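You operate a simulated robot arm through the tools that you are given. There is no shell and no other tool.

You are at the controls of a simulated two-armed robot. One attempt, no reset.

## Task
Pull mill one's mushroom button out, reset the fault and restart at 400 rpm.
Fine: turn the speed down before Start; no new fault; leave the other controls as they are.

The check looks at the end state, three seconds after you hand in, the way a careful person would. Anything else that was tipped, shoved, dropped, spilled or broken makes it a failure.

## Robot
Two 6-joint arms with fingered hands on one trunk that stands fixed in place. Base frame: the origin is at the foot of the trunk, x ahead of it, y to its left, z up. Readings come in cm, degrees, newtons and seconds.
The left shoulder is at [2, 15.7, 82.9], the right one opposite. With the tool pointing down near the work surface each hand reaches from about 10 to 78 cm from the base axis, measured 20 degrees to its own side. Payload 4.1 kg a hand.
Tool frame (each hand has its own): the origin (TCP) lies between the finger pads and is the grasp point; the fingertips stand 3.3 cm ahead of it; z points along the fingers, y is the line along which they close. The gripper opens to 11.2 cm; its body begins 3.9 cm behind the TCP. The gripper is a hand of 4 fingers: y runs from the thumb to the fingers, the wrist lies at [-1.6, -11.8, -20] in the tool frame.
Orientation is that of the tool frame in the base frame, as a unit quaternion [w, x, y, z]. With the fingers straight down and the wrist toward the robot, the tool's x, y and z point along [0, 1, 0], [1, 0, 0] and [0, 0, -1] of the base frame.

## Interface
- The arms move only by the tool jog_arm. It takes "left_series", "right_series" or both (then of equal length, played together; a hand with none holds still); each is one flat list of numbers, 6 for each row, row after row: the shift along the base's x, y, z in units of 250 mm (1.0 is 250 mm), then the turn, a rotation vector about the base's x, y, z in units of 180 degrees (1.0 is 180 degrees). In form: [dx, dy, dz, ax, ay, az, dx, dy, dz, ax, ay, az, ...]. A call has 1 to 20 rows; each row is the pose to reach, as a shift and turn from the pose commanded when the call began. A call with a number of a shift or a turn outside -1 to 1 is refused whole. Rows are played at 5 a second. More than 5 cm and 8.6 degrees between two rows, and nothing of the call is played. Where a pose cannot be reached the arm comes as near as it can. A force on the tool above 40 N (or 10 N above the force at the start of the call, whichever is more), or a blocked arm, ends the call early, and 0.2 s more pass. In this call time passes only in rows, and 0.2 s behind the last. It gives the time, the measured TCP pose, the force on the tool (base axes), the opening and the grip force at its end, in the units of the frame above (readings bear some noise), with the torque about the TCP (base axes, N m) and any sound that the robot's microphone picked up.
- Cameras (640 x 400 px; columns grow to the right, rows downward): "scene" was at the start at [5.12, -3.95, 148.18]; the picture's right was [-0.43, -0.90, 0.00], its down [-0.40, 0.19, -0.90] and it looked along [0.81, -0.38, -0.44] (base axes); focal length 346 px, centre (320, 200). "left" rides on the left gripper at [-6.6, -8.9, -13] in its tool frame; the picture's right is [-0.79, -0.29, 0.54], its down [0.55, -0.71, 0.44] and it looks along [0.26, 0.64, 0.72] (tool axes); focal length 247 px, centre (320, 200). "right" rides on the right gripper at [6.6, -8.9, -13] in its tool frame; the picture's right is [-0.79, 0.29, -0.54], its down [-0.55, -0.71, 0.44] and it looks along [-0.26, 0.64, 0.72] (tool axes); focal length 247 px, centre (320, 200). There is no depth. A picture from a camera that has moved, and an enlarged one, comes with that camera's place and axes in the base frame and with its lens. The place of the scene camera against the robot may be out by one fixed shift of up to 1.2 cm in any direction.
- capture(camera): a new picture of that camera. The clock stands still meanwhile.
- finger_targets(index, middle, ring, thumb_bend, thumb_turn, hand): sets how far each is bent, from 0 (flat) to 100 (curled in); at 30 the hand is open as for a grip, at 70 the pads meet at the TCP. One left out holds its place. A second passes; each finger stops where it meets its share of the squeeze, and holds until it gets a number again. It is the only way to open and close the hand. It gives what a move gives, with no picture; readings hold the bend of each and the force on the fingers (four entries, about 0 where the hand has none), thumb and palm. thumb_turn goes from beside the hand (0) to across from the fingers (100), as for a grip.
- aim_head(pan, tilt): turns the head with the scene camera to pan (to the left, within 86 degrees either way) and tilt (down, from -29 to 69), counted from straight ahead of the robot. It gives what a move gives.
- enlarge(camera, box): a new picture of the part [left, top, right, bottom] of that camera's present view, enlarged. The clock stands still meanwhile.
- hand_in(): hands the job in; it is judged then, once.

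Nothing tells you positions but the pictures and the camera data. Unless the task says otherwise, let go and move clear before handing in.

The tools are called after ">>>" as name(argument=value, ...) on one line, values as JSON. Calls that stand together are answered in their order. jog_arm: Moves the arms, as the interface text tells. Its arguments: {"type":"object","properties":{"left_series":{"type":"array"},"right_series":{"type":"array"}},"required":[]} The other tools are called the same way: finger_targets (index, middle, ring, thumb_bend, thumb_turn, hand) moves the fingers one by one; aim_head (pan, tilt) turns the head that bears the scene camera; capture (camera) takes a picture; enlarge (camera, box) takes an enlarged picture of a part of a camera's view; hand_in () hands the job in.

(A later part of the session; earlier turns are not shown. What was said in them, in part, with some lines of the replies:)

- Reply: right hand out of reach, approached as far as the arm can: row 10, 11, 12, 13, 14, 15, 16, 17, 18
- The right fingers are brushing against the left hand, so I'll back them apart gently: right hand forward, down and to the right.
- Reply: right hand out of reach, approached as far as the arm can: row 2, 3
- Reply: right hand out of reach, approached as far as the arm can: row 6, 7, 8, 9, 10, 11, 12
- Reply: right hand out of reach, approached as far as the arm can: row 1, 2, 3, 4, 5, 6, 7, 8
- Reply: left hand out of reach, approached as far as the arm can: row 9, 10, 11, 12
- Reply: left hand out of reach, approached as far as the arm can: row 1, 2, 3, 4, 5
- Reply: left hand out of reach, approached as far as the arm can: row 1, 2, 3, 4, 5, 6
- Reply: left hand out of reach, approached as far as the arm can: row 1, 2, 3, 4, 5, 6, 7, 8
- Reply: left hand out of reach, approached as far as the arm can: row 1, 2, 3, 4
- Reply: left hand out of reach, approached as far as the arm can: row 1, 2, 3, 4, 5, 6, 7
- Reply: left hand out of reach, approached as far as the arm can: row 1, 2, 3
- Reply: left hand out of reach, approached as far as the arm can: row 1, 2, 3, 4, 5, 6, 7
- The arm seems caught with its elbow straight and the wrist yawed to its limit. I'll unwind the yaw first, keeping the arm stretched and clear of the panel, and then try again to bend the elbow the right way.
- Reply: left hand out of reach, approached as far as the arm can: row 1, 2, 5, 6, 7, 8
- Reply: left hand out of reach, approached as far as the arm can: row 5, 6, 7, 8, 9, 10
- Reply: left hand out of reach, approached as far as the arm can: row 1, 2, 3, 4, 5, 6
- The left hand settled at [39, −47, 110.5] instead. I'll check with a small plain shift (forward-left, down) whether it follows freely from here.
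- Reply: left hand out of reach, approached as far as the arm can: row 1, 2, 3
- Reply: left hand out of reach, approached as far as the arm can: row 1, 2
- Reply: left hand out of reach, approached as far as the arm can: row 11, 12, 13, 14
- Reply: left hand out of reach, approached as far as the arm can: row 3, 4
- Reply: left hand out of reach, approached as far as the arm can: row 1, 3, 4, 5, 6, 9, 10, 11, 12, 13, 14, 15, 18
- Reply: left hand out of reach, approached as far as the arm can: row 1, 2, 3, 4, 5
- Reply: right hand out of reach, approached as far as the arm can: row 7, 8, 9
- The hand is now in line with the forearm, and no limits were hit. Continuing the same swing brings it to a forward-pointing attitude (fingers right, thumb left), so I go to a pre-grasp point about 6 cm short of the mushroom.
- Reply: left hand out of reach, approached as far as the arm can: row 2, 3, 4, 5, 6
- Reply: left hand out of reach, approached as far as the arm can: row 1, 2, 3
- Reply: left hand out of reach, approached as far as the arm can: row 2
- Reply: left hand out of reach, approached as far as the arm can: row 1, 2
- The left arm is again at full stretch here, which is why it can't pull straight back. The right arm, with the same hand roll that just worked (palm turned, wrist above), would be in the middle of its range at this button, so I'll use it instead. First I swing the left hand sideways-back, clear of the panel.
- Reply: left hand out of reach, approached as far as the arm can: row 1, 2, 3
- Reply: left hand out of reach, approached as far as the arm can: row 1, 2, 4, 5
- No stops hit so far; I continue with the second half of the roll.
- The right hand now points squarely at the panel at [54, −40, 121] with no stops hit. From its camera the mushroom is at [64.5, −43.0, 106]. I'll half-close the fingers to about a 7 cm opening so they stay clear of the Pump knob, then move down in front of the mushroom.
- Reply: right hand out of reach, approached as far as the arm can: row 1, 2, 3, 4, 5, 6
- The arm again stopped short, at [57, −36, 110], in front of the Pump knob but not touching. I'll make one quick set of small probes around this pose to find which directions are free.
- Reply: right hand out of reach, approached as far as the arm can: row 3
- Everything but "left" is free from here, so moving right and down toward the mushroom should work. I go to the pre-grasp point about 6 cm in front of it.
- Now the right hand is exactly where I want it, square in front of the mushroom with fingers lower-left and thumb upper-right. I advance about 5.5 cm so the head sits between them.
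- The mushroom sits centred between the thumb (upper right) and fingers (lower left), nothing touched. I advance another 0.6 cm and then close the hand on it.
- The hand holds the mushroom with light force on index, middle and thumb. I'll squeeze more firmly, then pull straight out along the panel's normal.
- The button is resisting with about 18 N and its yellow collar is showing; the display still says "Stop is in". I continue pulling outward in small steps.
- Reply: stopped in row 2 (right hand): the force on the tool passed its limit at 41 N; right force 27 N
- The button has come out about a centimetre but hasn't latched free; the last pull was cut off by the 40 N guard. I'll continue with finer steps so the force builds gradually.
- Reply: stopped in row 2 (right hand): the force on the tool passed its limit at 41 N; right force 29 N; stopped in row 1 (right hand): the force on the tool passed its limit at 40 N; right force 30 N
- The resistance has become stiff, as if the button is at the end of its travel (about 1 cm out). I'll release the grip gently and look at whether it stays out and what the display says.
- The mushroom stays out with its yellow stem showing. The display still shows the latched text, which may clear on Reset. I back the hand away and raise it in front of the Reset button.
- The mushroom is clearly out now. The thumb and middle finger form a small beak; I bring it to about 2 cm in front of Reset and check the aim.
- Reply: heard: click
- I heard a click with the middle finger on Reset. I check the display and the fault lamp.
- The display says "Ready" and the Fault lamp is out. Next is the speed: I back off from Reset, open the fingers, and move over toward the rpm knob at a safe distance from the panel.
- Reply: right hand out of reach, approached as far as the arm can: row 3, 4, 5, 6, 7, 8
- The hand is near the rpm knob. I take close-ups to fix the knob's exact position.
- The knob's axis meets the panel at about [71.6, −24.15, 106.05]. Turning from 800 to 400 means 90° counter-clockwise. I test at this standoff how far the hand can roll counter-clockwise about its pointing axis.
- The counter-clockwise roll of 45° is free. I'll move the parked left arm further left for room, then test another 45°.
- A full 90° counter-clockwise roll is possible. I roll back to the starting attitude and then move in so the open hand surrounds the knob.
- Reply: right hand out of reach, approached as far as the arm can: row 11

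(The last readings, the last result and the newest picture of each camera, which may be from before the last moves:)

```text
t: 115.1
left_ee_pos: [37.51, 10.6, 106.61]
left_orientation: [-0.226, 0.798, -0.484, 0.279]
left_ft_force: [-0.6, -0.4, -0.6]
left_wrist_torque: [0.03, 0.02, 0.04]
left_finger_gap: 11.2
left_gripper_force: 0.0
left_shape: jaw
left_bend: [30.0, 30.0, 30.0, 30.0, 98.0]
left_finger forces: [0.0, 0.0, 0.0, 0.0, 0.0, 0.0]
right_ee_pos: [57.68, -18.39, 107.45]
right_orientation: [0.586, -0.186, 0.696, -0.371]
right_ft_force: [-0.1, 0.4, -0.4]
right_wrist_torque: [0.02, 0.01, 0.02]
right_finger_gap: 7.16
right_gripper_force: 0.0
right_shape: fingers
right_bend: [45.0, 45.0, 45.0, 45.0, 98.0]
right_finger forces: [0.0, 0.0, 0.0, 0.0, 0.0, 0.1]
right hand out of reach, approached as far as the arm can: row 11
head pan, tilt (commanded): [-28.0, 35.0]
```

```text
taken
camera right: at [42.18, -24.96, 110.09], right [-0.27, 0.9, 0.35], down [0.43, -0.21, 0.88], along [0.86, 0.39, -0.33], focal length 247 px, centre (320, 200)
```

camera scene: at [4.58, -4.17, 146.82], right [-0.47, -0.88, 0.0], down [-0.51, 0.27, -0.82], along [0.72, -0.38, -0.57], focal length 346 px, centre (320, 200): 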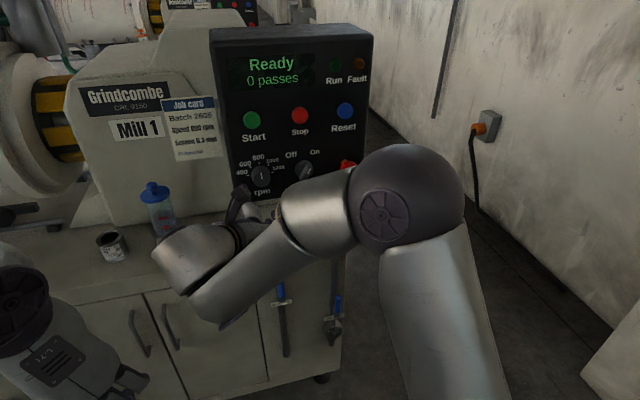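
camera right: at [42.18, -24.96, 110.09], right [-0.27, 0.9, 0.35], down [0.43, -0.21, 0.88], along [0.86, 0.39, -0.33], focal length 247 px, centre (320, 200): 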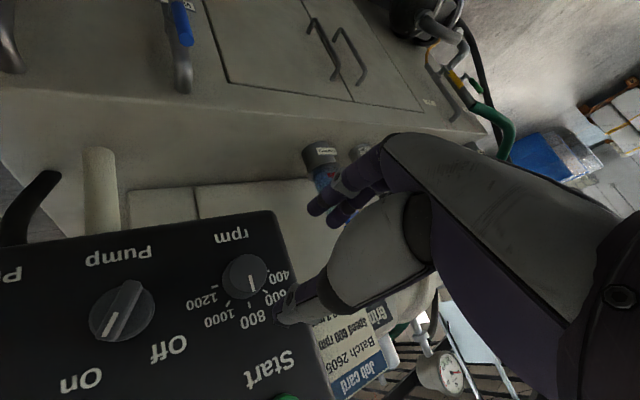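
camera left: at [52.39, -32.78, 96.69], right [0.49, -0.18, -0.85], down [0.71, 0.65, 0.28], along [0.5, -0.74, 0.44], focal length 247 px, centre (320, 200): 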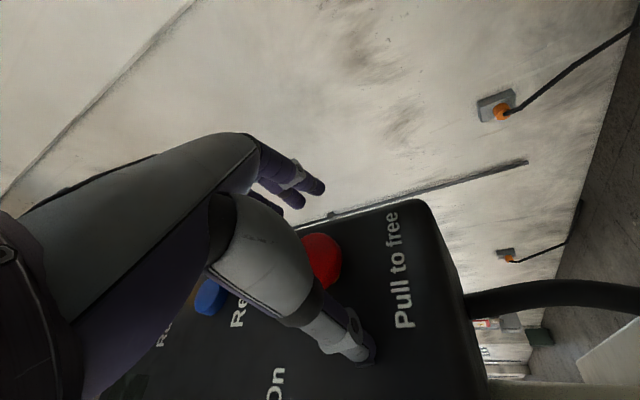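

>>> jog_arm(right_series=[0.0125, -0.03, -0.019, -0.0318, 0.0101, 0.001, 0.025, -0.06, -0.038, -0.0635, 0.0202, 0.002, 0.09, -0.081, -0.04, -0.0635, 0.0202, 0.002, 0.15, -0.1, -0.042, -0.0635, 0.0202, 0.002])

>>> enlarge(camera="right", box=[160, 180, 400, 380])

>>> enlarge(camera="scene", box=[220, 130, 340, 220])

```text
t: 116.1
left_ee_pos: [37.29, 10.57, 106.69]
left_orientation: [-0.225, 0.798, -0.484, 0.28]
left_ft_force: [-0.6, 0.3, 0.8]
left_wrist_torque: [-0.01, 0.0, 0.0]
left_finger_gap: 11.2
left_gripper_force: 0.1
left_shape: jaw
left_bend: [30.0, 30.0, 30.0, 30.0, 98.0]
left_finger forces: [0.0, 0.0, 0.0, 0.0, 0.0, 0.0]
right_ee_pos: [61.51, -20.82, 106.26]
right_orientation: [0.547, -0.258, 0.672, -0.427]
right_ft_force: [-0.3, -0.3, 0.9]
right_wrist_torque: [0.0, -0.01, -0.02]
right_finger_gap: 7.16
right_gripper_force: 0.0
right_shape: fingers
right_bend: [45.0, 45.0, 45.0, 45.0, 98.0]
right_finger forces: [0.0, 0.0, 0.0, 0.0, 0.0, 0.0]
head pan, tilt (commanded): [-28.0, 35.0]
```

```text
2.00 times, centred on (280, 280) of right
camera zoom: at [46.34, -26.88, 110.97], right [-0.27, 0.95, 0.18], down [0.48, -0.03, 0.88], along [0.84, 0.32, -0.44], focal length 494 px, centre (400, 40)
```

zoom: 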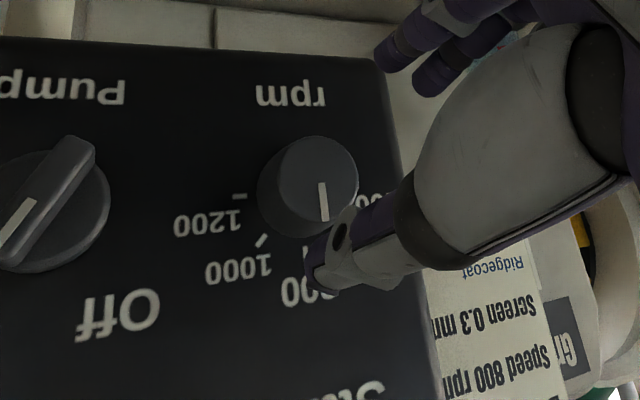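

```text
4.44 times, centred on (280, 175) of scene
camera zoom: at [4.58, -4.16, 146.82], right [-0.47, -0.88, 0.0], down [-0.51, 0.27, -0.82], along [0.72, -0.38, -0.57], focal length 1539 px, centre (498, 311)
```

zoom: 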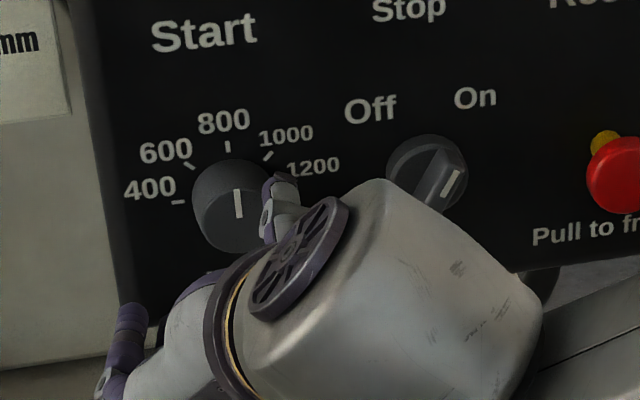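

The knob's face is at about [69.1, −23.45, 106]. I move in along its axis so thumb and fingers straddle it.

>>> jog_arm(right_series=[0.056, -0.021, -0.0015, 0, 0, 0, 0.112, -0.042, -0.003, 0, 0, 0, 0.168, -0.063, -0.0045, 0, 0, 0, 0.21, -0.079, -0.006, 0, 0, 0])

>>> enlarge(camera="right", box=[160, 180, 400, 380])

>>> enlarge(camera="scene", box=[220, 130, 340, 220])

```text
t: 117.1
left_ee_pos: [37.45, 10.66, 106.57]
left_orientation: [-0.226, 0.798, -0.484, 0.28]
left_ft_force: [0.4, 0.2, 0.2]
left_wrist_torque: [-0.01, -0.02, -0.03]
left_finger_gap: 11.18
left_gripper_force: 0.0
left_shape: jaw
left_bend: [30.0, 30.0, 30.0, 30.0, 98.0]
left_finger forces: [0.0, 0.0, 0.0, 0.0, 0.0, 0.0]
right_ee_pos: [66.83, -22.79, 106.08]
right_orientation: [0.547, -0.259, 0.672, -0.427]
right_ft_force: [-0.5, 0.8, 0.3]
right_wrist_torque: [-0.03, 0.02, -0.02]
right_finger_gap: 7.13
right_gripper_force: 0.0
right_shape: fingers
right_bend: [45.0, 45.0, 45.0, 45.0, 98.0]
right_finger forces: [0.0, 0.0, 0.0, 0.0, 0.1, 0.1]
head pan, tilt (commanded): [-28.0, 35.0]
```

```text
2.00 times, centred on (280, 280) of right
camera zoom: at [51.7, -28.98, 110.78], right [-0.27, 0.95, 0.18], down [0.48, -0.03, 0.88], along [0.84, 0.32, -0.44], focal length 494 px, centre (400, 40)
```

zoom: 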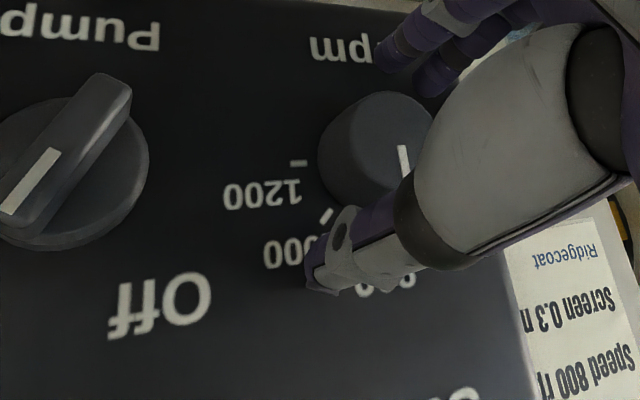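

```text
4.44 times, centred on (280, 175) of scene
camera zoom: at [4.58, -4.16, 146.82], right [-0.47, -0.88, 0.0], down [-0.51, 0.27, -0.82], along [0.72, -0.38, -0.57], focal length 1539 px, centre (498, 311)
```

zoom: 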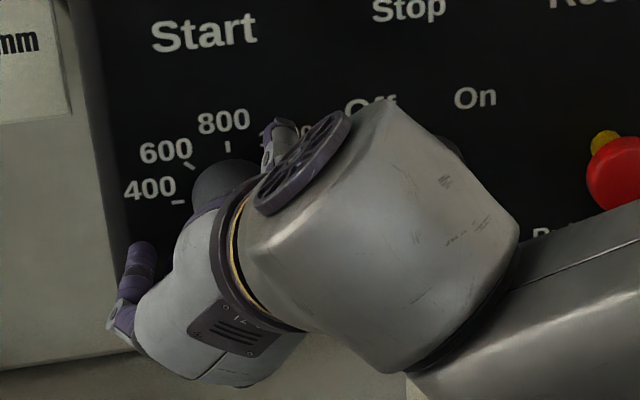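

The knob lies between thumb and fingers. I close the hand on it.

>>> finger_targets(hand="right", index=62, middle=62, ring=62, thumb_bend=62)

>>> finger_targets(hand="right", index=75, middle=75, ring=75, thumb_bend=75)

>>> enlarge(camera="right", box=[160, 180, 400, 380])

```text
t: 118.1
left_ee_pos: [37.48, 10.61, 106.58]
left_orientation: [-0.226, 0.798, -0.484, 0.28]
left_ft_force: [-0.3, -0.6, 0.8]
left_wrist_torque: [-0.02, 0.0, -0.05]
left_finger_gap: 11.2
left_gripper_force: 0.1
left_shape: jaw
left_bend: [30.0, 30.0, 30.0, 30.0, 98.0]
left_finger forces: [0.0, 0.0, 0.1, 0.0, 0.1, 0.0]
right_ee_pos: [66.89, -22.82, 105.98]
right_orientation: [0.548, -0.258, 0.672, -0.426]
right_ft_force: [1.0, 1.1, -2.1]
right_wrist_torque: [0.0, 0.09, 0.01]
right_finger_gap: 3.57
right_gripper_force: 5.5
right_shape: fingers
right_bend: [58.0, 60.0, 62.0, 58.0, 97.0]
right_finger forces: [3.7, 3.0, 0.0, 0.1, 3.3, 0.0]
head pan, tilt (commanded): [-28.0, 35.0]
```

```text
t: 119.1
left_ee_pos: [37.42, 10.74, 106.59]
left_orientation: [-0.225, 0.797, -0.485, 0.28]
left_ft_force: [0.2, -0.5, 0.0]
left_wrist_torque: [-0.01, -0.06, -0.03]
left_finger_gap: 11.22
left_gripper_force: 0.1
left_shape: jaw
left_bend: [30.0, 30.0, 30.0, 30.0, 98.0]
left_finger forces: [0.0, 0.0, 0.1, 0.1, 0.1, 0.0]
right_ee_pos: [66.82, -22.85, 106.06]
right_orientation: [0.548, -0.259, 0.672, -0.426]
right_ft_force: [3.7, 6.4, -1.5]
right_wrist_torque: [0.02, 0.18, 0.29]
right_finger_gap: 3.33
right_gripper_force: 18.5
right_shape: fingers
right_bend: [59.0, 61.0, 75.0, 62.0, 96.0]
right_finger forces: [9.9, 12.4, 0.0, 0.0, 14.7, 0.0]
head pan, tilt (commanded): [-28.0, 35.0]
```

```text
2.00 times, centred on (280, 280) of right
camera zoom: at [51.72, -28.92, 110.79], right [-0.27, 0.95, 0.18], down [0.48, -0.03, 0.88], along [0.84, 0.32, -0.44], focal length 494 px, centre (400, 40)
```

zoom: 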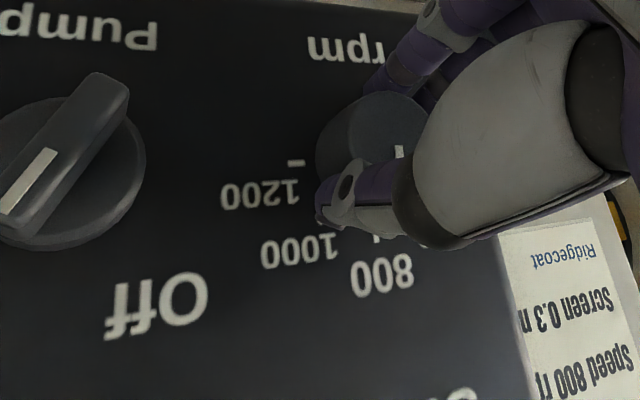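

Firm grip on the knob. I rotate counter-clockwise 45° about the knob's axis and listen for the detent.

>>> jog_arm(right_series=[0, 0, 0, -0.0404, 0.0101, 0, 0, 0, 0, -0.0808, 0.0202, 0, 0, 0, 0, -0.1213, 0.0304, 0, 0, 0, 0, -0.1617, 0.0405, 0, 0, 0, 0, -0.2021, 0.0506, 0, 0, 0, 0, -0.2425, 0.0607, 0])

>>> enlarge(camera="scene", box=[200, 20, 430, 240])

>>> enlarge(camera="right", box=[160, 180, 400, 380])

```text
t: 120.5
left_ee_pos: [37.43, 10.59, 106.66]
left_orientation: [-0.225, 0.798, -0.484, 0.28]
left_ft_force: [-0.6, 0.2, -0.6]
left_wrist_torque: [-0.01, 0.02, -0.02]
left_finger_gap: 11.2
left_gripper_force: 0.0
left_shape: jaw
left_bend: [30.0, 30.0, 30.0, 30.0, 98.0]
left_finger forces: [0.1, 0.0, 0.1, 0.0, 0.0, 0.0]
right_ee_pos: [66.82, -22.83, 106.06]
right_orientation: [-0.348, 0.483, -0.513, 0.618]
right_ft_force: [8.2, 3.3, -7.9]
right_wrist_torque: [0.05, 0.31, 0.18]
right_finger_gap: 3.24
right_gripper_force: 17.6
right_shape: fingers
right_bend: [58.0, 61.0, 75.0, 63.0, 97.0]
right_finger forces: [8.9, 13.5, 0.0, 0.0, 12.9, 0.0]
head pan, tilt (commanded): [-28.0, 35.0]
```

```text
1.82 times, centred on (315, 130) of scene
camera zoom: at [4.66, -4.17, 146.82], right [-0.47, -0.88, 0.0], down [-0.51, 0.27, -0.82], along [0.72, -0.38, -0.57], focal length 630 px, centre (329, 327)
```

zoom: 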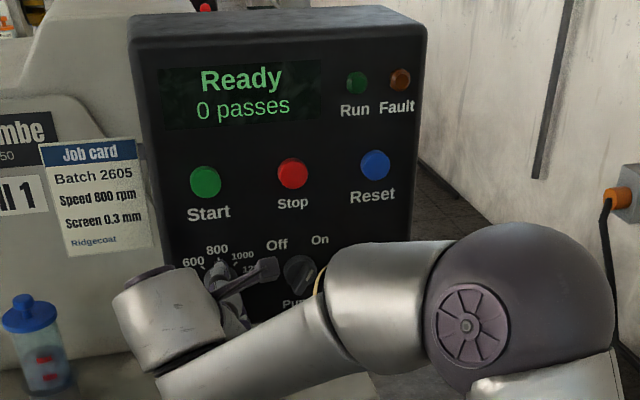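

```text
2.00 times, centred on (280, 280) of right
camera zoom: at [53.13, -23.0, 116.21], right [-0.3, 0.83, -0.47], down [0.62, 0.55, 0.56], along [0.72, -0.13, -0.68], focal length 494 px, centre (400, 40)
```

zoom: 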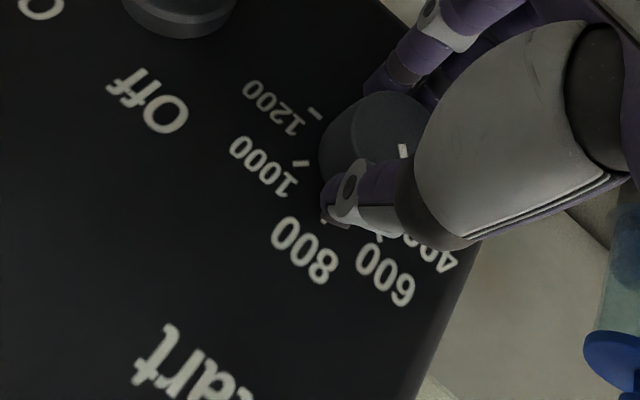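

The knob turned with the hand by 45°. To stay within tested reach, I'll release, check the pointer, roll the open hand back 45°, and grip again for the second step.

>>> finger_targets(hand="right", index=45, middle=45, ring=45, thumb_bend=45)

>>> enlarge(camera="right", box=[200, 180, 360, 320])

>>> jog_arm(right_series=[0, 0, 0, 0.0404, -0.0101, 0, 0, 0, 0, 0.0808, -0.0202, 0, 0, 0, 0, 0.1213, -0.0304, 0, 0, 0, 0, 0.1617, -0.0405, 0, 0, 0, 0, 0.2021, -0.0506, 0, 0, 0, 0, 0.2425, -0.0607, 0])

>>> enlarge(camera="right", box=[160, 180, 400, 380])

>>> enlarge(camera="scene", box=[200, 20, 430, 240])

```text
t: 121.5
left_ee_pos: [37.47, 10.67, 106.56]
left_orientation: [-0.226, 0.798, -0.484, 0.28]
left_ft_force: [0.5, -0.5, 1.0]
left_wrist_torque: [0.0, 0.0, 0.01]
left_finger_gap: 11.2
left_gripper_force: 0.1
left_shape: jaw
left_bend: [30.0, 30.0, 30.0, 30.0, 98.0]
left_finger forces: [0.0, 0.1, 0.0, 0.1, 0.0, 0.0]
right_ee_pos: [66.71, -22.9, 106.2]
right_orientation: [-0.348, 0.482, -0.513, 0.619]
right_ft_force: [0.2, -0.2, 0.6]
right_wrist_torque: [0.01, -0.01, 0.0]
right_finger_gap: 7.09
right_gripper_force: 0.1
right_shape: fingers
right_bend: [45.0, 45.0, 45.0, 45.0, 97.0]
right_finger forces: [0.0, 0.1, 0.0, 0.1, 0.0, 0.1]
head pan, tilt (commanded): [-28.0, 35.0]
```

```text
2.86 times, centred on (280, 250) of right
camera zoom: at [53.07, -23.01, 116.27], right [-0.3, 0.83, -0.47], down [0.62, 0.54, 0.56], along [0.72, -0.13, -0.68], focal length 706 px, centre (434, 57)
```

zoom: 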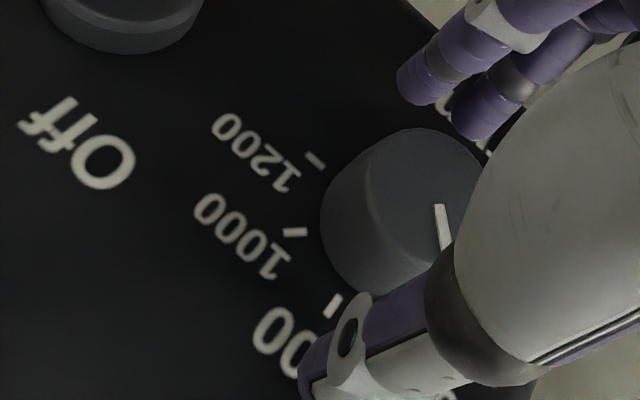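

```text
t: 122.9
left_ee_pos: [37.45, 10.77, 106.64]
left_orientation: [-0.225, 0.798, -0.485, 0.28]
left_ft_force: [0.4, -0.4, 0.6]
left_wrist_torque: [-0.01, 0.02, -0.01]
left_finger_gap: 11.2
left_gripper_force: 0.1
left_shape: jaw
left_bend: [30.0, 30.0, 30.0, 30.0, 98.0]
left_finger forces: [0.0, 0.0, 0.0, 0.0, 0.0, 0.1]
right_ee_pos: [66.65, -22.82, 106.21]
right_orientation: [0.548, -0.258, 0.672, -0.426]
right_ft_force: [0.7, 0.6, -0.1]
right_wrist_torque: [0.03, 0.0, -0.08]
right_finger_gap: 7.11
right_gripper_force: 0.0
right_shape: fingers
right_bend: [45.0, 45.0, 45.0, 45.0, 97.0]
right_finger forces: [0.0, 0.0, 0.0, 0.0, 0.0, 0.0]
head pan, tilt (commanded): [-28.0, 35.0]
```

```text
2.00 times, centred on (280, 280) of right
camera zoom: at [51.5, -28.96, 110.92], right [-0.27, 0.95, 0.18], down [0.48, -0.03, 0.88], along [0.84, 0.32, -0.44], focal length 494 px, centre (400, 40)
```

zoom: 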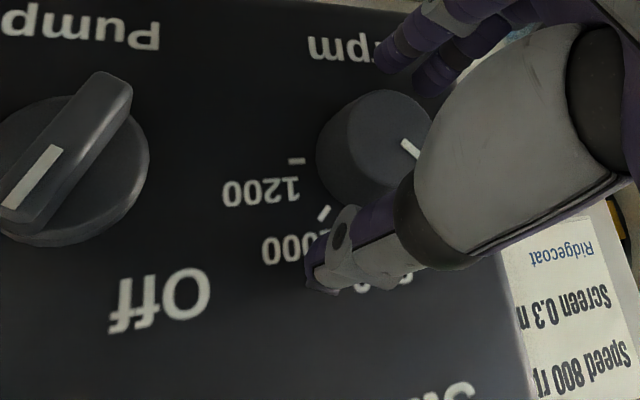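

```text
1.82 times, centred on (315, 130) of scene
camera zoom: at [4.6, -4.14, 146.82], right [-0.47, -0.88, 0.0], down [-0.51, 0.27, -0.82], along [0.72, -0.38, -0.57], focal length 630 px, centre (329, 327)
```

zoom: 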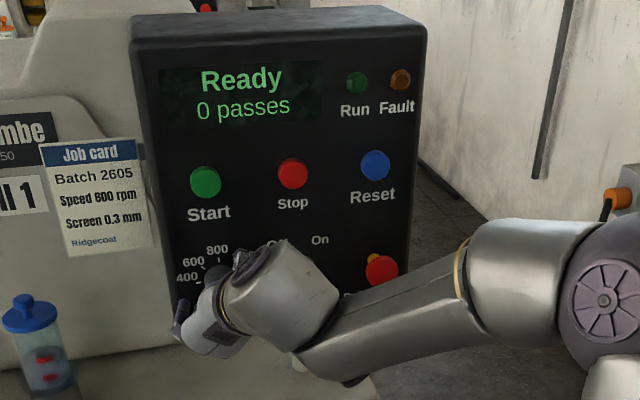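

The pointer now aims at 600. I grip again and turn the second 45° toward 400.

>>> finger_targets(hand="right", index=62, middle=62, ring=62, thumb_bend=62)

>>> finger_targets(hand="right", index=75, middle=75, ring=75, thumb_bend=75)

>>> jog_arm(right_series=[0, 0, 0, -0.0404, 0.0101, 0, 0, 0, 0, -0.0808, 0.0202, 0, 0, 0, 0, -0.1213, 0.0304, 0, 0, 0, 0, -0.1617, 0.0405, 0, 0, 0, 0, -0.2021, 0.0506, 0, 0, 0, 0, -0.2425, 0.0607, 0])

>>> enlarge(camera="right", box=[160, 180, 400, 380])

```text
t: 123.9
left_ee_pos: [37.39, 10.59, 106.51]
left_orientation: [-0.226, 0.797, -0.484, 0.28]
left_ft_force: [0.2, 1.0, -0.2]
left_wrist_torque: [0.0, 0.01, 0.02]
left_finger_gap: 11.2
left_gripper_force: 0.0
left_shape: jaw
left_bend: [30.0, 30.0, 30.0, 30.0, 98.0]
left_finger forces: [0.0, 0.1, 0.1, 0.1, 0.0, 0.0]
right_ee_pos: [66.59, -22.85, 106.06]
right_orientation: [0.547, -0.259, 0.672, -0.427]
right_ft_force: [0.1, 2.9, -4.7]
right_wrist_torque: [0.02, 0.1, 0.09]
right_finger_gap: 3.54
right_gripper_force: 5.5
right_shape: fingers
right_bend: [58.0, 59.0, 62.0, 59.0, 97.0]
right_finger forces: [4.2, 3.5, 0.1, 0.1, 2.9, 0.1]
head pan, tilt (commanded): [-28.0, 35.0]
```

```text
t: 124.9
left_ee_pos: [37.54, 10.66, 106.64]
left_orientation: [-0.226, 0.798, -0.484, 0.28]
left_ft_force: [-0.4, 0.3, 0.2]
left_wrist_torque: [0.01, -0.01, -0.03]
left_finger_gap: 11.23
left_gripper_force: 0.1
left_shape: jaw
left_bend: [30.0, 30.0, 30.0, 30.0, 98.0]
left_finger forces: [0.2, 0.0, 0.0, 0.0, 0.1, 0.0]
right_ee_pos: [66.76, -22.91, 106.28]
right_orientation: [0.548, -0.259, 0.671, -0.427]
right_ft_force: [2.9, 7.9, -2.4]
right_wrist_torque: [0.04, 0.14, 0.34]
right_finger_gap: 3.29
right_gripper_force: 19.1
right_shape: fingers
right_bend: [58.0, 61.0, 75.0, 62.0, 96.0]
right_finger forces: [10.1, 12.8, 0.0, 0.0, 15.4, 0.1]
head pan, tilt (commanded): [-28.0, 35.0]
```

```text
t: 126.3
left_ee_pos: [37.37, 10.67, 106.59]
left_orientation: [-0.224, 0.798, -0.485, 0.28]
left_ft_force: [0.7, -0.4, -0.3]
left_wrist_torque: [-0.02, 0.04, 0.0]
left_finger_gap: 11.17
left_gripper_force: 0.0
left_shape: jaw
left_bend: [30.0, 30.0, 30.0, 30.0, 98.0]
left_finger forces: [0.0, 0.1, 0.0, 0.1, 0.0, 0.0]
right_ee_pos: [66.74, -22.85, 106.1]
right_orientation: [-0.347, 0.483, -0.513, 0.618]
right_ft_force: [-2.4, 10.5, -8.7]
right_wrist_torque: [0.12, 0.31, 0.22]
right_finger_gap: 3.29
right_gripper_force: 20.8
right_shape: fingers
right_bend: [58.0, 60.0, 75.0, 63.0, 97.0]
right_finger forces: [9.9, 15.0, 0.0, 0.0, 16.4, 0.0]
head pan, tilt (commanded): [-28.0, 35.0]
```

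```text
2.00 times, centred on (280, 280) of right
camera zoom: at [53.06, -22.93, 116.29], right [-0.3, 0.83, -0.47], down [0.62, 0.55, 0.56], along [0.72, -0.13, -0.68], focal length 494 px, centre (400, 40)
```

zoom: 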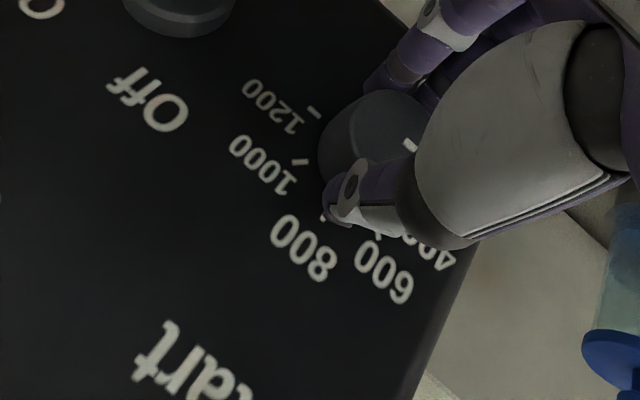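

Both steps turned cleanly. I release the knob, back straight off, and check where the pointer stands.

>>> finger_targets(hand="right", index=45, middle=45, ring=45, thumb_bend=45)

>>> jog_arm(right_series=[-0.06, 0.018, 0.001, 0, 0, 0, -0.12, 0.036, 0.002, 0, 0, 0, -0.18, 0.054, 0.003, 0, 0, 0, -0.24, 0.072, 0.004, 0, 0, 0, -0.3, 0.09, 0.005, 0, 0, 0])

>>> capture(camera="right")

>>> enlarge(camera="scene", box=[200, 20, 430, 240])

```text
t: 127.3
left_ee_pos: [37.31, 10.58, 106.53]
left_orientation: [-0.226, 0.798, -0.484, 0.28]
left_ft_force: [-0.4, -0.6, 0.5]
left_wrist_torque: [0.03, -0.02, 0.03]
left_finger_gap: 11.2
left_gripper_force: 0.1
left_shape: jaw
left_bend: [30.0, 30.0, 30.0, 30.0, 98.0]
left_finger forces: [0.1, 0.0, 0.1, 0.1, 0.0, 0.1]
right_ee_pos: [66.7, -22.88, 106.3]
right_orientation: [-0.348, 0.481, -0.514, 0.619]
right_ft_force: [-0.7, -0.1, -0.4]
right_wrist_torque: [0.01, -0.01, 0.0]
right_finger_gap: 7.13
right_gripper_force: 0.2
right_shape: fingers
right_bend: [45.0, 45.0, 45.0, 45.0, 98.0]
right_finger forces: [0.0, 0.0, 0.0, 0.0, 0.0, 0.0]
head pan, tilt (commanded): [-28.0, 35.0]
```

```text
t: 128.5
left_ee_pos: [37.45, 10.68, 106.56]
left_orientation: [-0.225, 0.797, -0.485, 0.28]
left_ft_force: [1.1, -0.4, 0.1]
left_wrist_torque: [0.02, 0.02, 0.0]
left_finger_gap: 11.2
left_gripper_force: 0.1
left_shape: jaw
left_bend: [30.0, 30.0, 30.0, 30.0, 98.0]
left_finger forces: [0.0, 0.1, 0.1, 0.1, 0.0, 0.0]
right_ee_pos: [59.18, -20.55, 106.33]
right_orientation: [-0.348, 0.482, -0.513, 0.619]
right_ft_force: [0.9, 0.4, 0.2]
right_wrist_torque: [0.02, 0.02, -0.02]
right_finger_gap: 7.1
right_gripper_force: 0.0
right_shape: fingers
right_bend: [45.0, 45.0, 45.0, 45.0, 98.0]
right_finger forces: [0.1, 0.0, 0.0, 0.0, 0.0, 0.0]
head pan, tilt (commanded): [-28.0, 35.0]
```

```text
taken
camera right: at [45.54, -20.67, 116.45], right [-0.3, 0.83, -0.47], down [0.62, 0.54, 0.56], along [0.72, -0.13, -0.68], focal length 247 px, centre (320, 200)
```

right: 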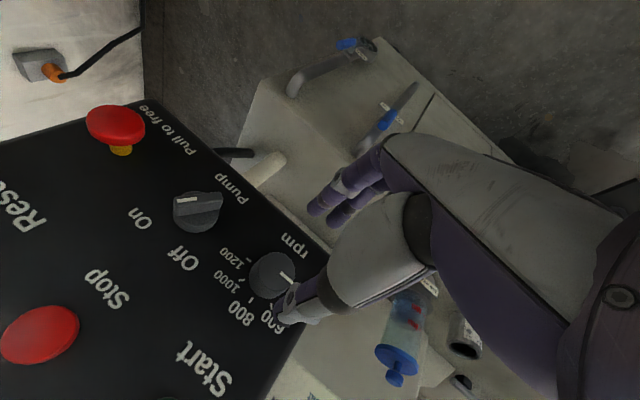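

```text
1.82 times, centred on (315, 130) of scene
camera zoom: at [4.61, -4.17, 146.82], right [-0.47, -0.88, 0.0], down [-0.51, 0.27, -0.82], along [0.72, -0.38, -0.57], focal length 630 px, centre (329, 327)
```

zoom: 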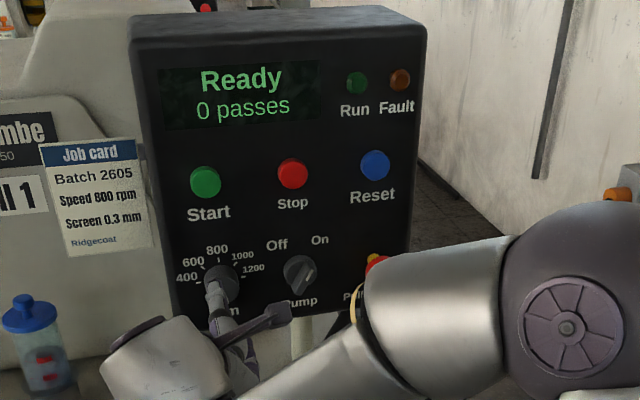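

>>> jog_arm(right_series=[-0.02, 0, 0.1, 0, 0, 0, -0.04, 0, 0.2, 0, 0, 0, -0.04, 0, 0.3, 0, 0, 0, -0.04, 0, 0.4, 0, 0, 0, -0.04, 0, 0.5, 0, 0, 0])

>>> capture(camera="right")

>>> enlarge(camera="scene", box=[200, 20, 430, 240])

```text
t: 129.7
left_ee_pos: [37.32, 10.67, 106.57]
left_orientation: [-0.225, 0.797, -0.484, 0.281]
left_ft_force: [-0.4, 0.6, 0.1]
left_wrist_torque: [-0.01, 0.01, 0.01]
left_finger_gap: 11.2
left_gripper_force: 0.0
left_shape: jaw
left_bend: [30.0, 30.0, 30.0, 30.0, 98.0]
left_finger forces: [0.0, 0.0, 0.0, 0.0, 0.0, 0.0]
right_ee_pos: [58.24, -20.81, 118.8]
right_orientation: [-0.347, 0.482, -0.513, 0.62]
right_ft_force: [0.1, 0.0, 0.0]
right_wrist_torque: [0.02, -0.02, 0.04]
right_finger_gap: 7.11
right_gripper_force: 0.0
right_shape: fingers
right_bend: [45.0, 45.0, 45.0, 45.0, 98.0]
right_finger forces: [0.0, 0.0, 0.0, 0.0, 0.0, 0.0]
head pan, tilt (commanded): [-28.0, 35.0]
```

```text
taken
camera right: at [44.52, -20.8, 128.9], right [-0.3, 0.83, -0.47], down [0.62, 0.54, 0.56], along [0.72, -0.13, -0.68], focal length 247 px, centre (320, 200)
```

right: 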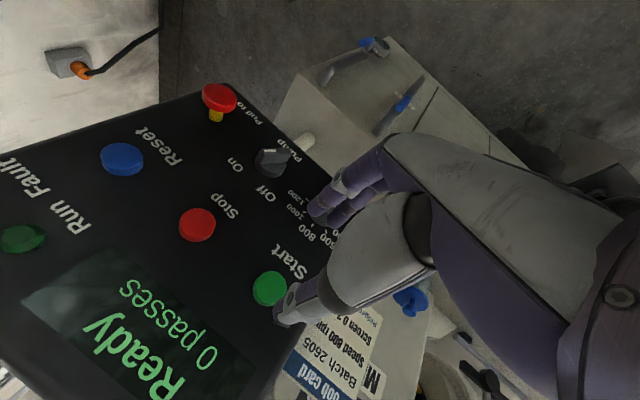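

```text
1.82 times, centred on (315, 130) of scene
camera zoom: at [4.61, -4.17, 146.82], right [-0.47, -0.88, 0.0], down [-0.51, 0.27, -0.82], along [0.72, -0.38, -0.57], focal length 630 px, centre (329, 327)
```

zoom: 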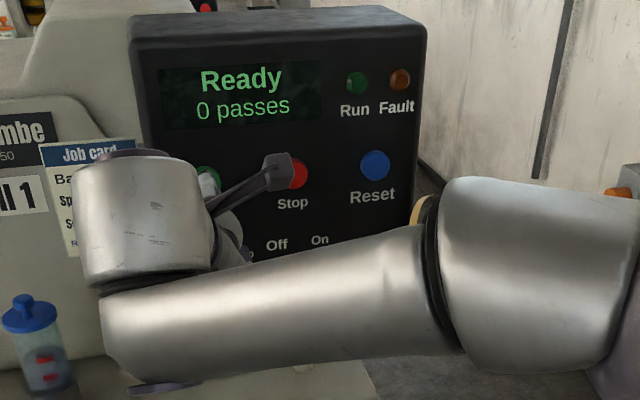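

My own arm hides the knob from the head camera. I shift the hand to the right for a moment to verify the pointer before pressing Start.

>>> jog_arm(right_series=[-0.01, -0.12, 0, 0.0404, -0.0101, 0, -0.02, -0.24, 0, 0.0808, -0.0202, 0, -0.03, -0.36, 0, 0.1213, -0.0304, 0, -0.04, -0.48, 0, 0.1617, -0.0405, 0, -0.04, -0.6, 0, 0.2021, -0.0506, 0, -0.04, -0.72, 0, 0.2425, -0.0607, 0])

>>> capture(camera="scene")

>>> enlarge(camera="scene", box=[220, 130, 340, 220])

>>> capture(camera="right")

```text
t: 131.1
left_ee_pos: [37.45, 10.62, 106.67]
left_orientation: [-0.226, 0.798, -0.484, 0.28]
left_ft_force: [-0.4, 0.1, 0.4]
left_wrist_torque: [-0.03, 0.03, 0.0]
left_finger_gap: 11.21
left_gripper_force: 0.1
left_shape: jaw
left_bend: [30.0, 30.0, 30.0, 30.0, 98.0]
left_finger forces: [0.0, 0.1, 0.0, 0.0, 0.0, 0.0]
right_ee_pos: [57.48, -38.48, 118.7]
right_orientation: [0.549, -0.258, 0.671, -0.426]
right_ft_force: [0.5, -0.4, -0.1]
right_wrist_torque: [0.01, -0.01, -0.01]
right_finger_gap: 7.13
right_gripper_force: 0.0
right_shape: fingers
right_bend: [45.0, 45.0, 45.0, 45.0, 98.0]
right_finger forces: [0.0, 0.1, 0.0, 0.0, 0.0, 0.0]
head pan, tilt (commanded): [-28.0, 35.0]
```

```text
taken
camera scene: at [4.59, -4.13, 146.82], right [-0.47, -0.88, 0.0], down [-0.51, 0.27, -0.82], along [0.72, -0.38, -0.57], focal length 346 px, centre (320, 200)
```

scene: 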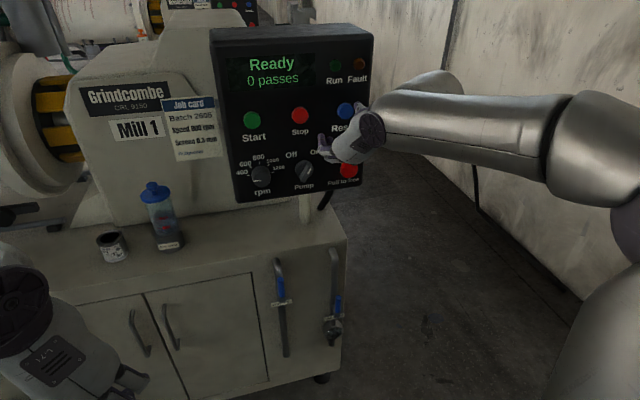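

```text
4.44 times, centred on (280, 175) of scene
camera zoom: at [4.59, -4.13, 146.82], right [-0.47, -0.88, 0.0], down [-0.51, 0.27, -0.82], along [0.72, -0.38, -0.57], focal length 1539 px, centre (498, 311)
```

zoom: 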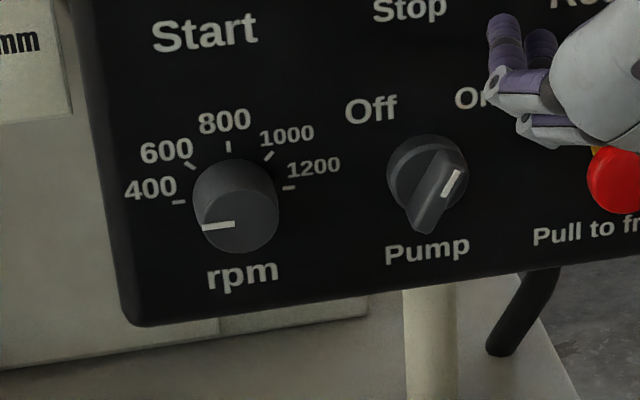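

```text
taken
camera right: at [42.33, -44.56, 123.45], right [-0.27, 0.95, 0.18], down [0.48, -0.03, 0.88], along [0.84, 0.32, -0.44], focal length 247 px, centre (320, 200)
```

right: 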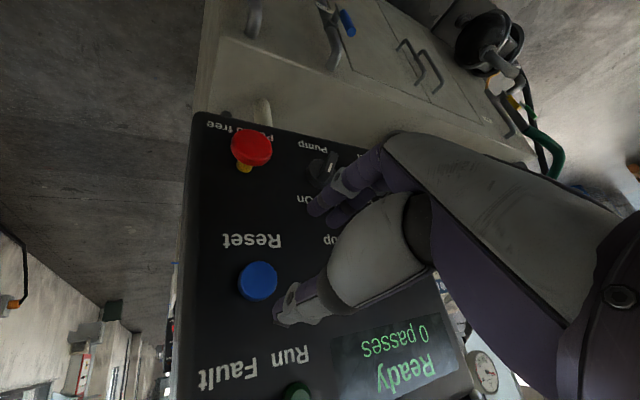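

The pointer is exactly on 400, the Pump is still On and the mushroom is out. Now I form the pressing beak again and move to a standoff in front of Start.

>>> finger_targets(hand="right", index=95, middle=69, ring=95, thumb_bend=68)

>>> jog_arm(right_series=[0.005, 0.12, 0.002, -0.0404, 0.0101, 0, 0.01, 0.24, 0.004, -0.0808, 0.0202, 0, 0.015, 0.36, 0.006, -0.1213, 0.0304, 0, 0.02, 0.48, 0.008, -0.1617, 0.0405, 0, 0.03, 0.6, 0.01, -0.2021, 0.0506, 0, 0.04, 0.72, 0.012, -0.2425, 0.0607, 0])

>>> capture(camera="right")

>>> enlarge(camera="right", box=[180, 200, 420, 380])

```text
t: 132.1
left_ee_pos: [37.45, 10.69, 106.6]
left_orientation: [-0.226, 0.798, -0.484, 0.279]
left_ft_force: [0.1, -0.2, 0.0]
left_wrist_torque: [0.04, -0.01, 0.0]
left_finger_gap: 11.2
left_gripper_force: 0.2
left_shape: jaw
left_bend: [30.0, 30.0, 30.0, 30.0, 98.0]
left_finger forces: [0.0, 0.0, 0.1, 0.0, 0.0, 0.0]
right_ee_pos: [57.44, -38.55, 118.71]
right_orientation: [0.548, -0.258, 0.672, -0.426]
right_ft_force: [0.1, 0.4, 0.3]
right_wrist_torque: [-0.02, 0.0, 0.0]
right_finger_gap: 0.6
right_gripper_force: 0.0
right_shape: fingers
right_bend: [84.0, 69.0, 95.0, 65.0, 97.0]
right_finger forces: [0.0, 0.0, 0.1, 0.1, 0.1, 0.0]
head pan, tilt (commanded): [-28.0, 35.0]
```

```text
t: 133.5
left_ee_pos: [37.48, 10.59, 106.61]
left_orientation: [-0.226, 0.798, -0.484, 0.28]
left_ft_force: [0.8, -0.4, 0.2]
left_wrist_torque: [0.02, 0.0, 0.03]
left_finger_gap: 11.19
left_gripper_force: 0.1
left_shape: jaw
left_bend: [30.0, 30.0, 30.0, 30.0, 98.0]
left_finger forces: [0.1, 0.0, 0.0, 0.0, 0.0, 0.1]
right_ee_pos: [58.37, -20.46, 119.12]
right_orientation: [-0.348, 0.482, -0.513, 0.62]
right_ft_force: [-0.2, -0.6, -0.1]
right_wrist_torque: [0.03, 0.03, 0.03]
right_finger_gap: 0.6
right_gripper_force: 0.0
right_shape: fingers
right_bend: [84.0, 69.0, 95.0, 65.0, 97.0]
right_finger forces: [0.1, 0.0, 0.0, 0.0, 0.0, 0.0]
head pan, tilt (commanded): [-28.0, 35.0]
```

```text
taken
camera right: at [44.69, -20.54, 129.2], right [-0.3, 0.83, -0.47], down [0.62, 0.54, 0.56], along [0.72, -0.13, -0.68], focal length 247 px, centre (320, 200)
```

right: 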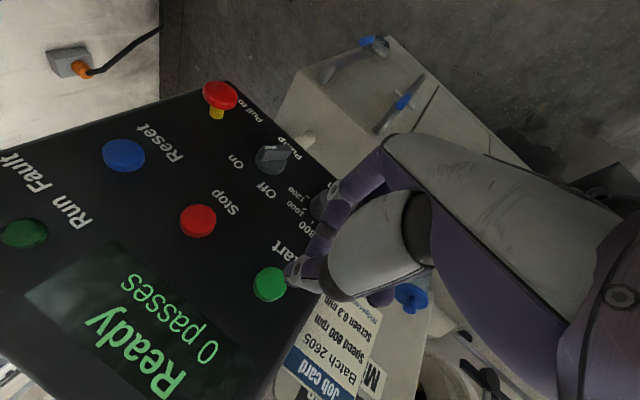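

```text
2.22 times, centred on (300, 290) of right
camera zoom: at [44.69, -20.54, 129.2], right [-0.3, 0.83, -0.47], down [0.62, 0.54, 0.56], along [0.72, -0.13, -0.68], focal length 549 px, centre (364, 0)
```

zoom: 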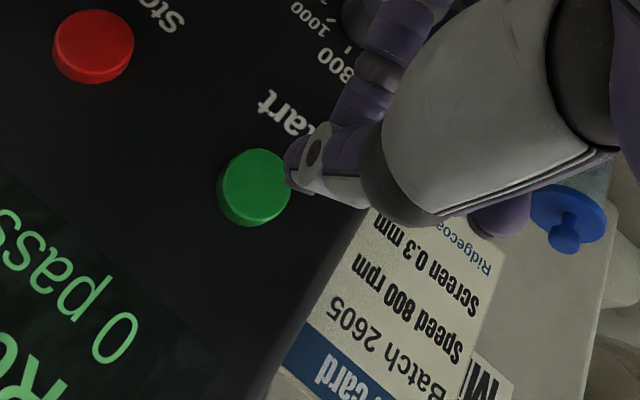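

Start's face is at [70.7, −23.3, 118.9] and the beak is lined up. I approach to about 1.5 cm short of it.

>>> jog_arm(right_series=[0.07, -0.013, -0.001, 0, 0, 0, 0.14, -0.026, -0.002, 0, 0, 0, 0.21, -0.039, -0.004, 0, 0, 0, 0.27, -0.05, -0.006, 0, 0, 0])

>>> enlarge(camera="right", box=[180, 200, 420, 380])

```text
t: 134.5
left_ee_pos: [37.39, 10.71, 106.53]
left_orientation: [-0.226, 0.798, -0.484, 0.28]
left_ft_force: [-0.1, -0.3, -0.9]
left_wrist_torque: [0.01, 0.01, -0.04]
left_finger_gap: 11.21
left_gripper_force: 0.0
left_shape: jaw
left_bend: [30.0, 30.0, 30.0, 30.0, 98.0]
left_finger forces: [0.0, 0.0, 0.0, 0.1, 0.0, 0.1]
right_ee_pos: [65.08, -21.9, 118.93]
right_orientation: [-0.348, 0.482, -0.513, 0.619]
right_ft_force: [0.2, 0.1, 0.2]
right_wrist_torque: [0.0, -0.03, -0.03]
right_finger_gap: 0.63
right_gripper_force: 0.1
right_shape: fingers
right_bend: [84.0, 69.0, 95.0, 65.0, 97.0]
right_finger forces: [0.0, 0.0, 0.1, 0.0, 0.1, 0.1]
head pan, tilt (commanded): [-28.0, 35.0]
```

```text
2.22 times, centred on (300, 290) of right
camera zoom: at [51.37, -22.04, 129.06], right [-0.3, 0.83, -0.47], down [0.62, 0.54, 0.56], along [0.72, -0.13, -0.68], focal length 549 px, centre (364, 0)
```

zoom: 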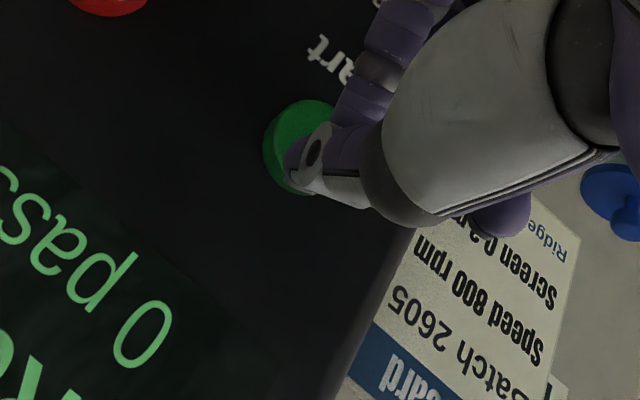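

>>> jog_arm(right_series=[0.018, -0.0045, 0, 0, 0, 0, 0.036, -0.009, 0, 0, 0, 0, 0.053, -0.013, 0, 0, 0, 0, 0.07, -0.0175, 0, 0, 0, 0])

>>> enlarge(camera="scene", box=[200, 20, 430, 240])

```text
t: 135.5
left_ee_pos: [37.34, 10.71, 106.7]
left_orientation: [-0.226, 0.798, -0.483, 0.279]
left_ft_force: [0.3, -0.1, 0.2]
left_wrist_torque: [-0.02, -0.01, -0.04]
left_finger_gap: 11.19
left_gripper_force: 0.0
left_shape: jaw
left_bend: [30.0, 30.0, 30.0, 30.0, 98.0]
left_finger forces: [0.0, 0.1, 0.0, 0.0, 0.0, 0.0]
right_ee_pos: [66.65, -22.37, 118.99]
right_orientation: [-0.348, 0.482, -0.513, 0.619]
right_ft_force: [-2.7, 1.0, -0.3]
right_wrist_torque: [0.0, 0.04, 0.06]
right_finger_gap: 0.61
right_gripper_force: 1.7
right_shape: fingers
right_bend: [84.0, 69.0, 95.0, 65.0, 97.0]
right_finger forces: [0.0, 2.7, 0.0, 0.0, 0.0, 0.0]
head pan, tilt (commanded): [-28.0, 35.0]
heard: click
```

```text
1.82 times, centred on (315, 130) of scene
camera zoom: at [4.58, -4.16, 146.82], right [-0.47, -0.88, 0.0], down [-0.51, 0.27, -0.82], along [0.72, -0.38, -0.57], focal length 630 px, centre (329, 327)
```

zoom: 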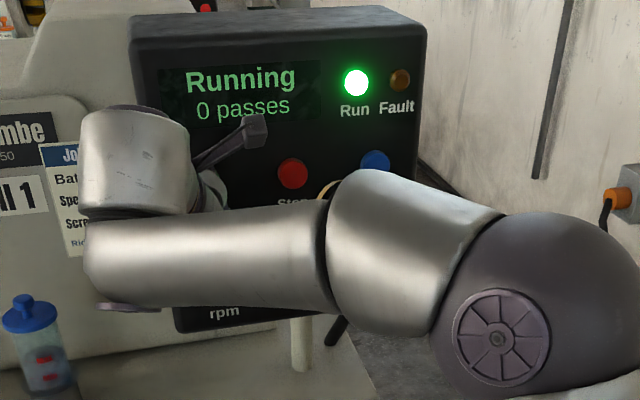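

The mill is "Running", the Run lamp is lit and Fault is out. I back the hand straight off the Start button and away to the right, clear of the panel.

>>> jog_arm(right_series=[-0.04, 0.01, 0, 0, 0, 0, -0.1, 0.025, 0, 0, 0, 0, -0.17, 0.042, 0, 0, 0, 0, -0.25, 0.06, 0, 0, 0, 0, -0.33, 0.08, 0, 0, 0, 0])

>>> jog_arm(right_series=[-0.01, -0.12, 0, 0.0404, -0.0101, 0, -0.02, -0.24, 0, 0.0808, -0.0202, 0, -0.03, -0.36, 0, 0.1213, -0.0304, 0, -0.04, -0.48, 0, 0.1617, -0.0405, 0, -0.06, -0.6, 0.01, 0.2021, -0.0506, 0, -0.1, -0.72, 0.02, 0.2425, -0.0607, 0, -0.16, -0.76, 0.04, 0.2425, -0.0607, 0, -0.24, -0.78, 0.06, 0.2425, -0.0607, 0])

>>> capture(camera="scene")

>>> enlarge(camera="scene", box=[200, 20, 430, 240])

```text
t: 136.7
left_ee_pos: [37.45, 10.63, 106.75]
left_orientation: [-0.225, 0.798, -0.484, 0.28]
left_ft_force: [0.2, 0.6, 0.6]
left_wrist_torque: [0.01, -0.01, 0.01]
left_finger_gap: 11.21
left_gripper_force: 0.1
left_shape: jaw
left_bend: [30.0, 30.0, 30.0, 30.0, 98.0]
left_finger forces: [0.0, 0.0, 0.1, 0.0, 0.0, 0.0]
right_ee_pos: [58.4, -20.54, 119.05]
right_orientation: [-0.348, 0.481, -0.514, 0.62]
right_ft_force: [0.4, 0.4, -0.3]
right_wrist_torque: [0.03, 0.0, 0.01]
right_finger_gap: 0.62
right_gripper_force: 0.1
right_shape: fingers
right_bend: [84.0, 69.0, 95.0, 65.0, 97.0]
right_finger forces: [0.0, 0.0, 0.0, 0.0, 0.0, 0.0]
head pan, tilt (commanded): [-28.0, 35.0]
```

```text
t: 138.5
left_ee_pos: [37.35, 10.67, 106.55]
left_orientation: [-0.226, 0.798, -0.484, 0.279]
left_ft_force: [-0.3, 0.2, -0.8]
left_wrist_torque: [0.01, 0.01, -0.03]
left_finger_gap: 11.22
left_gripper_force: 0.0
left_shape: jaw
left_bend: [30.0, 30.0, 30.0, 30.0, 98.0]
left_finger forces: [0.1, 0.1, 0.0, 0.0, 0.0, 0.0]
right_ee_pos: [52.63, -40.0, 120.67]
right_orientation: [0.548, -0.258, 0.672, -0.426]
right_ft_force: [-0.1, 0.2, -0.6]
right_wrist_torque: [0.0, -0.01, -0.01]
right_finger_gap: 0.64
right_gripper_force: 0.2
right_shape: fingers
right_bend: [84.0, 69.0, 95.0, 65.0, 97.0]
right_finger forces: [0.0, 0.0, 0.0, 0.0, 0.0, 0.1]
head pan, tilt (commanded): [-28.0, 35.0]
```

```text
taken
camera scene: at [4.63, -4.16, 146.82], right [-0.47, -0.88, 0.0], down [-0.51, 0.27, -0.82], along [0.72, -0.38, -0.57], focal length 346 px, centre (320, 200)
```

scene: 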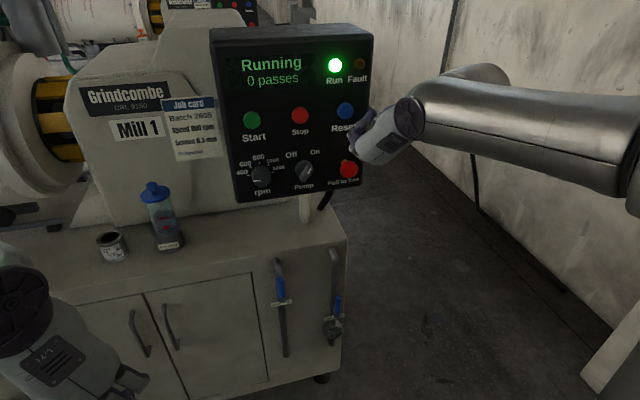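

```text
1.82 times, centred on (315, 130) of scene
camera zoom: at [4.63, -4.16, 146.82], right [-0.47, -0.88, 0.0], down [-0.51, 0.27, -0.82], along [0.72, -0.38, -0.57], focal length 630 px, centre (329, 327)
```

zoom: 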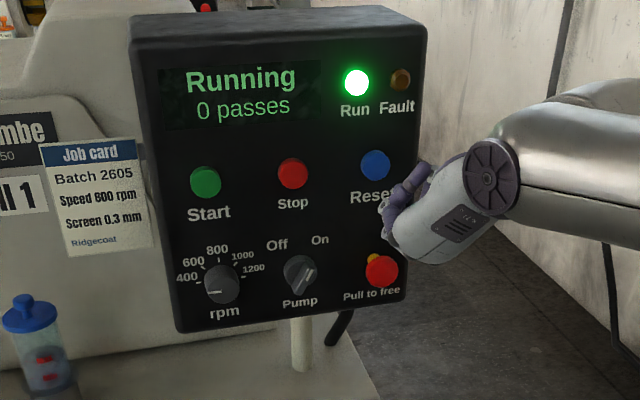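

All as wanted: Running, Run lamp on, knob at 400, Pump On, mushroom out. I pull the hand a little further back and take one last close look at the controls and the bench.

>>> jog_arm(right_series=[-0.08, 0, 0.02, 0, 0, 0, -0.16, 0, 0.04, 0, 0, 0, -0.24, 0, 0.06, 0, 0, 0])

>>> enlarge(camera="scene", box=[220, 130, 380, 220])

>>> capture(camera="scene")

```text
t: 139.3
left_ee_pos: [37.34, 10.71, 106.58]
left_orientation: [-0.226, 0.798, -0.484, 0.28]
left_ft_force: [-0.4, 0.5, 0.0]
left_wrist_torque: [0.02, 0.01, -0.01]
left_finger_gap: 11.22
left_gripper_force: 0.1
left_shape: jaw
left_bend: [30.0, 30.0, 30.0, 30.0, 98.0]
left_finger forces: [0.1, 0.0, 0.0, 0.1, 0.1, 0.0]
right_ee_pos: [46.53, -39.91, 122.03]
right_orientation: [0.548, -0.258, 0.672, -0.426]
right_ft_force: [0.8, -0.1, -0.3]
right_wrist_torque: [-0.01, 0.04, -0.02]
right_finger_gap: 0.63
right_gripper_force: 0.2
right_shape: fingers
right_bend: [84.0, 69.0, 95.0, 65.0, 97.0]
right_finger forces: [0.0, 0.1, 0.0, 0.1, 0.0, 0.0]
head pan, tilt (commanded): [-28.0, 35.0]
```

```text
4.00 times, centred on (300, 175) of scene
camera zoom: at [4.63, -4.16, 146.82], right [-0.47, -0.88, 0.0], down [-0.51, 0.27, -0.82], along [0.72, -0.38, -0.57], focal length 1385 px, centre (400, 300)
```

zoom: 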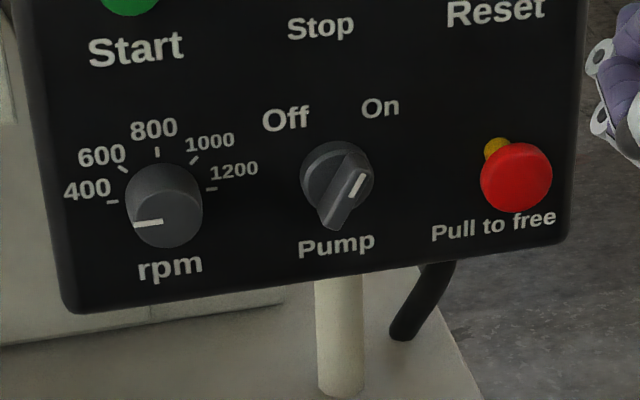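

```text
taken
camera scene: at [4.63, -4.16, 146.82], right [-0.47, -0.88, 0.0], down [-0.51, 0.27, -0.82], along [0.72, -0.38, -0.57], focal length 346 px, centre (320, 200)
```

scene: 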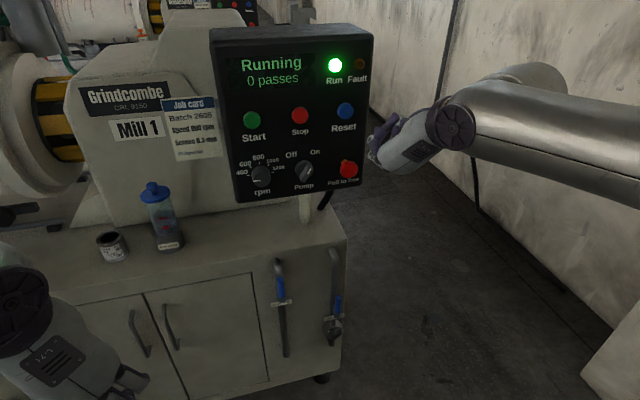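

Mill 1 is running with the Run lamp lit and the Fault lamp out. The rpm knob points at 400, the mushroom is out, and the Pump is still On. The can and bottle stand undisturbed, and both hands are clear of the panel, so I hand in.

>>> hand_in()

```text
The job is handed in.
```

Mill 1 is running with its speed knob set to 400 rpm, and the job is handed in; no verdict came back. My last pictures before handing in showed:

- **Mushroom button:** pulled out about 1 cm, and it stays out.
- **Fault:** cleared with Reset after the button was out. The display went to "Ready" and no new fault has come up.
- **Speed:** I turned the rpm knob from 800 down to 400 before pressing Start. The job card on the mill says 800 rpm; I followed your 400.
- **Run state:** the display says "Running", the Run lamp is lit and the Fault lamp is out.
- **Other controls:** the Pump knob is still On, and I didn't touch Stop. The can and bottle on the bench haven't moved.

It took several tries to get an arm into position. Early on the two hands briefly brushed each other, and the left thumb rested lightly (about 3 N) on the panel beside the mushroom. While I pulled the button out, the force limit of about 40 N stopped the pull three times. I saw no damage from any of this. Both hands were clear of the panel when I handed in.
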